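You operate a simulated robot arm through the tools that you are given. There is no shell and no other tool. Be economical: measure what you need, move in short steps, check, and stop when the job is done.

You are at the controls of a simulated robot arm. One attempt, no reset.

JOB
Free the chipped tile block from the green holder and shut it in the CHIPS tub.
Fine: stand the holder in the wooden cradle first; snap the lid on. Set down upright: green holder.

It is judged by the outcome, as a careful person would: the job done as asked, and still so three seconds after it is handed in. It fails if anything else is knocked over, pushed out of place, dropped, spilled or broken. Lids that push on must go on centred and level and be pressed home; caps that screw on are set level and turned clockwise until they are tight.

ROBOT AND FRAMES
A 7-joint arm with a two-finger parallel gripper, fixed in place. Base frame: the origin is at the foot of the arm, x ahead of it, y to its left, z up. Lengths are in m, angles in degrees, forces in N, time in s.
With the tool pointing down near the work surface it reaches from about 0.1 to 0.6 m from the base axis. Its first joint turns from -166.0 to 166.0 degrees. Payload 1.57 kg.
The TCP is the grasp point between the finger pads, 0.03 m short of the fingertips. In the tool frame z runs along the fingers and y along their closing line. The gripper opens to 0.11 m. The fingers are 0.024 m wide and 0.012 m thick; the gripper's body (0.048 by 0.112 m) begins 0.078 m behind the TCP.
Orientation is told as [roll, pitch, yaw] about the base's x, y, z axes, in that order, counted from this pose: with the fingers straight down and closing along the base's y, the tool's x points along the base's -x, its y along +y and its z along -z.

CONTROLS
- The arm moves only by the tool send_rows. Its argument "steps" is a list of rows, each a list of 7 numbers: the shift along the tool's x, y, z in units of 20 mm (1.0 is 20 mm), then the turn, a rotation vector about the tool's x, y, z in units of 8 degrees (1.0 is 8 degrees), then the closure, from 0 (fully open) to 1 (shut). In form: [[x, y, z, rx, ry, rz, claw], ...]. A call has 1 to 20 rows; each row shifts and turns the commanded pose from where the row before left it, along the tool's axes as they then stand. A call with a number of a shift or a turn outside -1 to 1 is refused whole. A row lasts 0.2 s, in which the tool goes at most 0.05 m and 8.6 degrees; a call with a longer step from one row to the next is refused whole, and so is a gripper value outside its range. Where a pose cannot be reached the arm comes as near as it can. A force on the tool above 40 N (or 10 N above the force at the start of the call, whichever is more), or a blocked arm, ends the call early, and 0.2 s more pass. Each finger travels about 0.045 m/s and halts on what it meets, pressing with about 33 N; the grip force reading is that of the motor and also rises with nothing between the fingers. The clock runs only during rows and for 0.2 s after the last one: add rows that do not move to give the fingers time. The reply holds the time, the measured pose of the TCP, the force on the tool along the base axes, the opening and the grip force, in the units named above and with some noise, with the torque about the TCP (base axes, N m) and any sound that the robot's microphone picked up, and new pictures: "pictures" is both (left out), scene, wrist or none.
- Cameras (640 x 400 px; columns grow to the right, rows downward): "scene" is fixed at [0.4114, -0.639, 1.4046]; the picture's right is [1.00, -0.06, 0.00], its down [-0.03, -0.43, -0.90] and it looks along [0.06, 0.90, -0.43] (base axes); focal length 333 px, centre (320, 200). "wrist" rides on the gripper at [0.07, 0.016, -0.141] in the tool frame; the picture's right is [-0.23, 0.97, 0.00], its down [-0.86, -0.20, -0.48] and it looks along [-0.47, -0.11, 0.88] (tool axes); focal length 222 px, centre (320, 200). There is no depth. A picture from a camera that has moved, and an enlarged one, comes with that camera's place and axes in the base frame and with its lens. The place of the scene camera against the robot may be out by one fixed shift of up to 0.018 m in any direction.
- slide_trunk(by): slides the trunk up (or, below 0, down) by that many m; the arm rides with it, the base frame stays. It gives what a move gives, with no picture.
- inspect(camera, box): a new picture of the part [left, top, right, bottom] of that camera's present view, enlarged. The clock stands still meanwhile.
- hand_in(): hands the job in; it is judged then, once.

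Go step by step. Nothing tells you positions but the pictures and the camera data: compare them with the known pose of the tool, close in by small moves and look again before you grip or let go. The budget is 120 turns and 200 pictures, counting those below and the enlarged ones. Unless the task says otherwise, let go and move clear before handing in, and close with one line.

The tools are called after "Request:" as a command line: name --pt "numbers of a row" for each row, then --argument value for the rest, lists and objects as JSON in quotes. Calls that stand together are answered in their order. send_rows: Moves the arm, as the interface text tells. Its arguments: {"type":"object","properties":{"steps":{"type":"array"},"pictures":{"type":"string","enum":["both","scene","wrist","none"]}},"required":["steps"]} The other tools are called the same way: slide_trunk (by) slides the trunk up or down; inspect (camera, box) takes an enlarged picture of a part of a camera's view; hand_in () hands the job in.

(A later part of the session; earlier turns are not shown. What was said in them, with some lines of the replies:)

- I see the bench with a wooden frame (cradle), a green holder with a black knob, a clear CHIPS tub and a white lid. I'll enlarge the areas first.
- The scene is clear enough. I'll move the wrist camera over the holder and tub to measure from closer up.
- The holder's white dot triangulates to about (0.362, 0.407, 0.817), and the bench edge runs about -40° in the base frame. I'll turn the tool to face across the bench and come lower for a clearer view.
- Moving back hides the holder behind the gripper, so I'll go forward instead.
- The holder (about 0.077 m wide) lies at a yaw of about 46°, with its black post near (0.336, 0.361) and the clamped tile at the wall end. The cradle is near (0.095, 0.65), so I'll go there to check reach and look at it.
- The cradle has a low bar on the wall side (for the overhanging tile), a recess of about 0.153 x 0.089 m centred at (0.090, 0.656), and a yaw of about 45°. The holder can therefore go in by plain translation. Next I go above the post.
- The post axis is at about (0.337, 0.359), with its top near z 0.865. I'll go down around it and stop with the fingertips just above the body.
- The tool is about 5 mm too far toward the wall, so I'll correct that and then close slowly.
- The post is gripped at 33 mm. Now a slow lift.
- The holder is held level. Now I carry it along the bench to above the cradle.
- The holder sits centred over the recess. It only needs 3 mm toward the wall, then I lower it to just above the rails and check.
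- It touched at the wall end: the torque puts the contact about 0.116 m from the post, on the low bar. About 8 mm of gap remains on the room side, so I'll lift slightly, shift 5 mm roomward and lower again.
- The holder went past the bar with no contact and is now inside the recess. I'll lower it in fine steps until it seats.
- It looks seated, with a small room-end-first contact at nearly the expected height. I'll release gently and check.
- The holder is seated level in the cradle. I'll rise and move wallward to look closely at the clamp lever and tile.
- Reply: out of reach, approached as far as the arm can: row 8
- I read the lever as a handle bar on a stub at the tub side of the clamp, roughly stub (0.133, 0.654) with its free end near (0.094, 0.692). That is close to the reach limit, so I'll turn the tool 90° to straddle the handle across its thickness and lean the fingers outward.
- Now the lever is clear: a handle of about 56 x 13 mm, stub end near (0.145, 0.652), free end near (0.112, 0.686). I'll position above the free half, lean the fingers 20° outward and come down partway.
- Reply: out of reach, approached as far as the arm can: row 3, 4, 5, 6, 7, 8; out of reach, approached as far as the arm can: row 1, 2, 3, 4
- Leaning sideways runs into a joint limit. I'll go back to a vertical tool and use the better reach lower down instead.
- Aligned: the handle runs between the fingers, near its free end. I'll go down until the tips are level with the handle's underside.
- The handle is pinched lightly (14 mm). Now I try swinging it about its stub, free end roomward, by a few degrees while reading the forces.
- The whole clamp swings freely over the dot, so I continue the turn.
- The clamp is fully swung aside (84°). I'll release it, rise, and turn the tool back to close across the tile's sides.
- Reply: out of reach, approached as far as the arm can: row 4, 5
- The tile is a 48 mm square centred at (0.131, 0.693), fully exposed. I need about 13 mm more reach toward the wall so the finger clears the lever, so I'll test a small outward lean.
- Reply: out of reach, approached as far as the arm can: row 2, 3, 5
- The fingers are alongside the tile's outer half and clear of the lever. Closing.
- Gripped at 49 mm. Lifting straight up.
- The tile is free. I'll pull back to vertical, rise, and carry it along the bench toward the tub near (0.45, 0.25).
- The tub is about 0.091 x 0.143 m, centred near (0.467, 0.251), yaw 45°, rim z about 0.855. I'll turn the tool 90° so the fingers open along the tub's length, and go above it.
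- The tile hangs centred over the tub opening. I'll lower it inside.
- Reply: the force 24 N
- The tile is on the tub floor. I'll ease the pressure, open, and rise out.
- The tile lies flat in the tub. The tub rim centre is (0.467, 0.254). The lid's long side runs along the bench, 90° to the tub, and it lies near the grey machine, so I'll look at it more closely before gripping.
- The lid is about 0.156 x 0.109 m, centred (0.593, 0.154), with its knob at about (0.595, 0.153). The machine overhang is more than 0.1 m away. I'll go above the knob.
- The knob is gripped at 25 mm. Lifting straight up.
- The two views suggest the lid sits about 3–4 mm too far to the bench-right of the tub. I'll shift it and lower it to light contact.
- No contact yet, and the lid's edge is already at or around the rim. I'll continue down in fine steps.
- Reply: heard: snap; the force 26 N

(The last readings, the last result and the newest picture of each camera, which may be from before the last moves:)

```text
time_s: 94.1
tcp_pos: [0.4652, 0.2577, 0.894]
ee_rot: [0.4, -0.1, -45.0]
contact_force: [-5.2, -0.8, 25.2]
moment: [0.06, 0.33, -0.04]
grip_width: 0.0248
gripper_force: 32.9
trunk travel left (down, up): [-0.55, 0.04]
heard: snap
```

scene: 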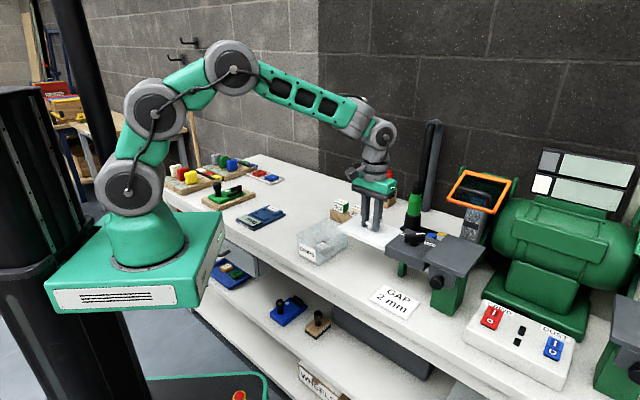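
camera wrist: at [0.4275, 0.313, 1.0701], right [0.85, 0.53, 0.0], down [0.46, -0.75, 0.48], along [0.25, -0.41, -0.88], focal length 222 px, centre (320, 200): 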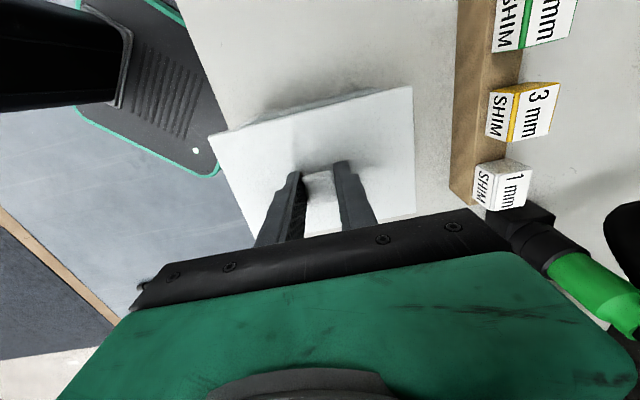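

Request:
inspect --camera "scene" --box '[290, 210, 370, 270]'

Request:
inspect --camera "wrist" --box '[190, 60, 430, 220]'

```text
6.67 times, centred on (330, 240) of scene
camera zoom: at [0.4114, -0.639, 1.4046], right [1.0, -0.06, 0.0], down [-0.03, -0.43, -0.9], along [0.06, 0.9, -0.43], focal length 2219 px, centre (253, -67)
```

zoom: 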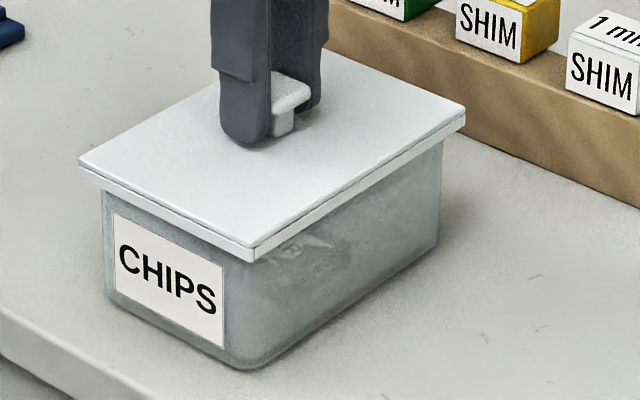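

```text
2.50 times, centred on (310, 140) of wrist
camera zoom: at [0.4247, 0.3155, 1.0349], right [0.85, 0.53, 0.01], down [0.46, -0.75, 0.48], along [0.26, -0.4, -0.88], focal length 555 px, centre (345, 350)
```

zoom: 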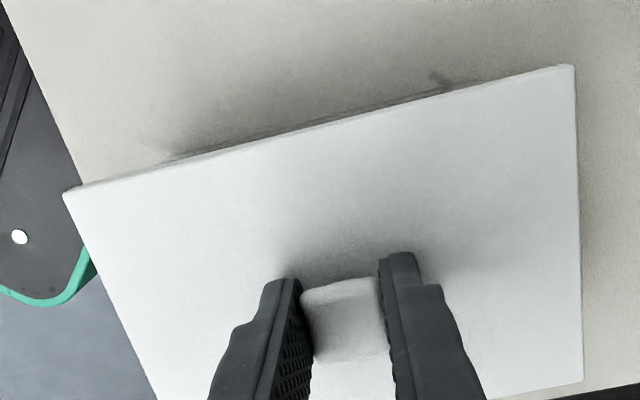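

I heard the snap and the lid sits level. One more small press to confirm it is home.

Request:
send_rows --pt "0 0 0.08 0 0 0 0.92" --pt "0 0 0 0 0 0 0.92" --pictures "none"

```text
time_s: 94.7
tcp_pos: [0.4651, 0.2571, 0.8896]
ee_rot: [0.5, -0.2, -45.1]
contact_force: [-0.8, 1.1, 36.5]
moment: [-0.07, -0.04, -0.03]
grip_width: 0.0249
gripper_force: 32.8
trunk travel left (down, up): [-0.55, 0.04]
```

Firm and balanced (36 N, no torque). I'll ease off, release and rise to inspect.

Request:
send_rows --pt "0 0 -0.2 0 0 0 0.92" --pt "0 0 0 0 0 0 0.75" --pt "0 0 0 0 0 0 0.6" --pt "0 0 -0.5 0 0 0 0.55" --pt "0 0 -1 0 0 0 0.55" --pt "0 0 -1 0 0 0 0.55" --pt "0 0 -1 0 0 0 0.55" --pictures "both"

Request:
inspect --camera "scene" --box '[290, 210, 370, 270]'

Request:
inspect --camera "wrist" --box '[190, 60, 430, 220]'

```text
time_s: 96.3
tcp_pos: [0.4656, 0.2564, 0.9625]
ee_rot: [0.0, -0.1, -45.0]
contact_force: [-0.2, 0.4, 0.3]
moment: [-0.02, 0.01, -0.01]
grip_width: 0.0496
gripper_force: 0.0
trunk travel left (down, up): [-0.55, 0.04]
camera wrist: at [0.4257, 0.3153, 1.1038], right [0.85, 0.53, 0.0], down [0.46, -0.75, 0.48], along [0.25, -0.41, -0.88], focal length 222 px, centre (320, 200)
```

scene: 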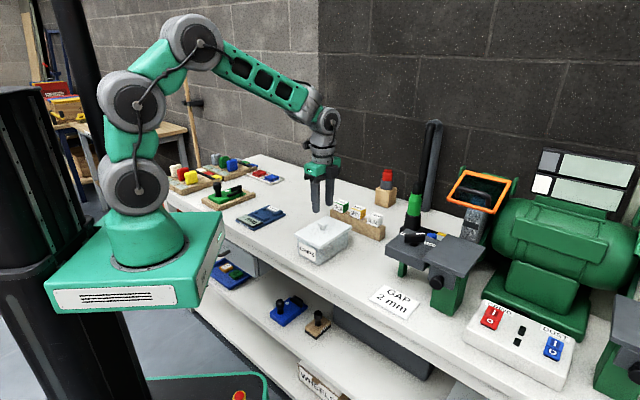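
wrist: 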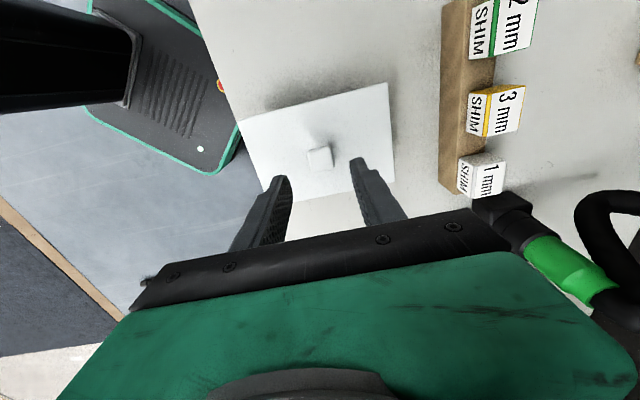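

```text
6.67 times, centred on (330, 240) of scene
camera zoom: at [0.4114, -0.639, 1.4046], right [1.0, -0.06, 0.0], down [-0.03, -0.43, -0.9], along [0.06, 0.9, -0.43], focal length 2219 px, centre (253, -67)
```

zoom: 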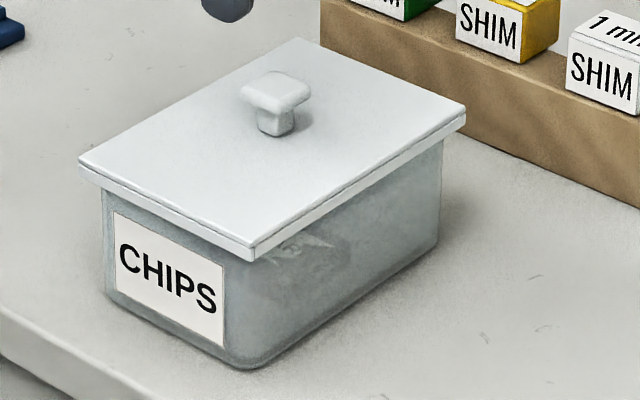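

```text
2.50 times, centred on (310, 140) of wrist
camera zoom: at [0.4257, 0.3153, 1.1038], right [0.85, 0.53, 0.0], down [0.46, -0.75, 0.48], along [0.25, -0.41, -0.88], focal length 555 px, centre (345, 350)
```

zoom: 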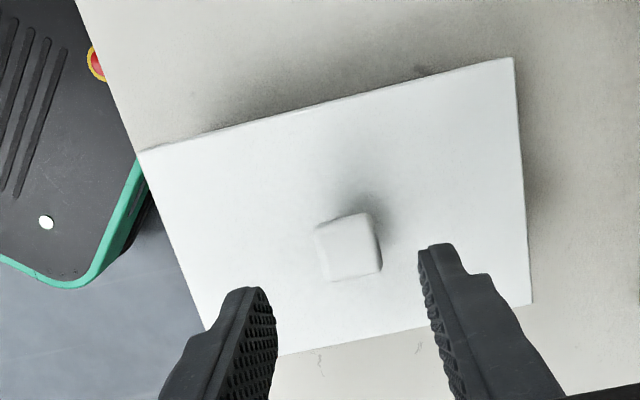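

The lid is on, level and centred. I'll move clear and check the holder in the cradle once more.

Request:
send_rows --pt "0 0 -1 0 0 0 0.5" --pt "0 0 -1 0 0 0 0.5" --pt "0 0 -1 0 0 0 0.5" --pt "0 0 -1 0 0 0 0.5" --pictures "none"

Request:
inspect --camera "scene" --box '[190, 150, 410, 290]'

Request:
inspect --camera "scene" --box '[195, 170, 275, 220]'

```text
time_s: 97.3
tcp_pos: [0.4643, 0.2561, 1.0411]
ee_rot: [0.0, -0.1, -45.0]
contact_force: [0.3, 1.0, -0.3]
moment: [0.02, 0.02, 0.01]
grip_width: 0.0549
gripper_force: 0.1
trunk travel left (down, up): [-0.55, 0.04]
```

```text
2.86 times, centred on (300, 220) of scene
camera zoom: at [0.4114, -0.639, 1.4046], right [1.0, -0.06, 0.0], down [-0.03, -0.43, -0.9], along [0.06, 0.9, -0.43], focal length 951 px, centre (377, 143)
```

zoom: 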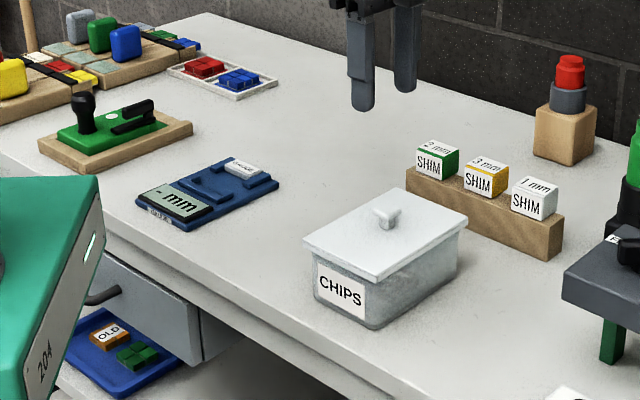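

```text
8.00 times, centred on (235, 195) of scene
camera zoom: at [0.4114, -0.639, 1.4046], right [1.0, -0.06, 0.0], down [-0.03, -0.43, -0.9], along [0.06, 0.9, -0.43], focal length 2663 px, centre (1000, 240)
```

zoom: 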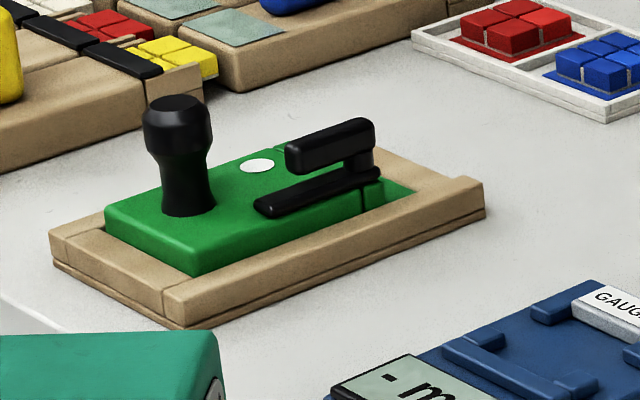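

The holder stands upright in the cradle with its clamp open. The tile is in the CHIPS tub, the lid is snapped on, and the arm is clear.

Request:
hand_in

```text
The job is handed in.
```

I stood the green holder upright in the wooden cradle, freed the chipped tile, and shut it in the CHIPS tub with the lid snapped on.
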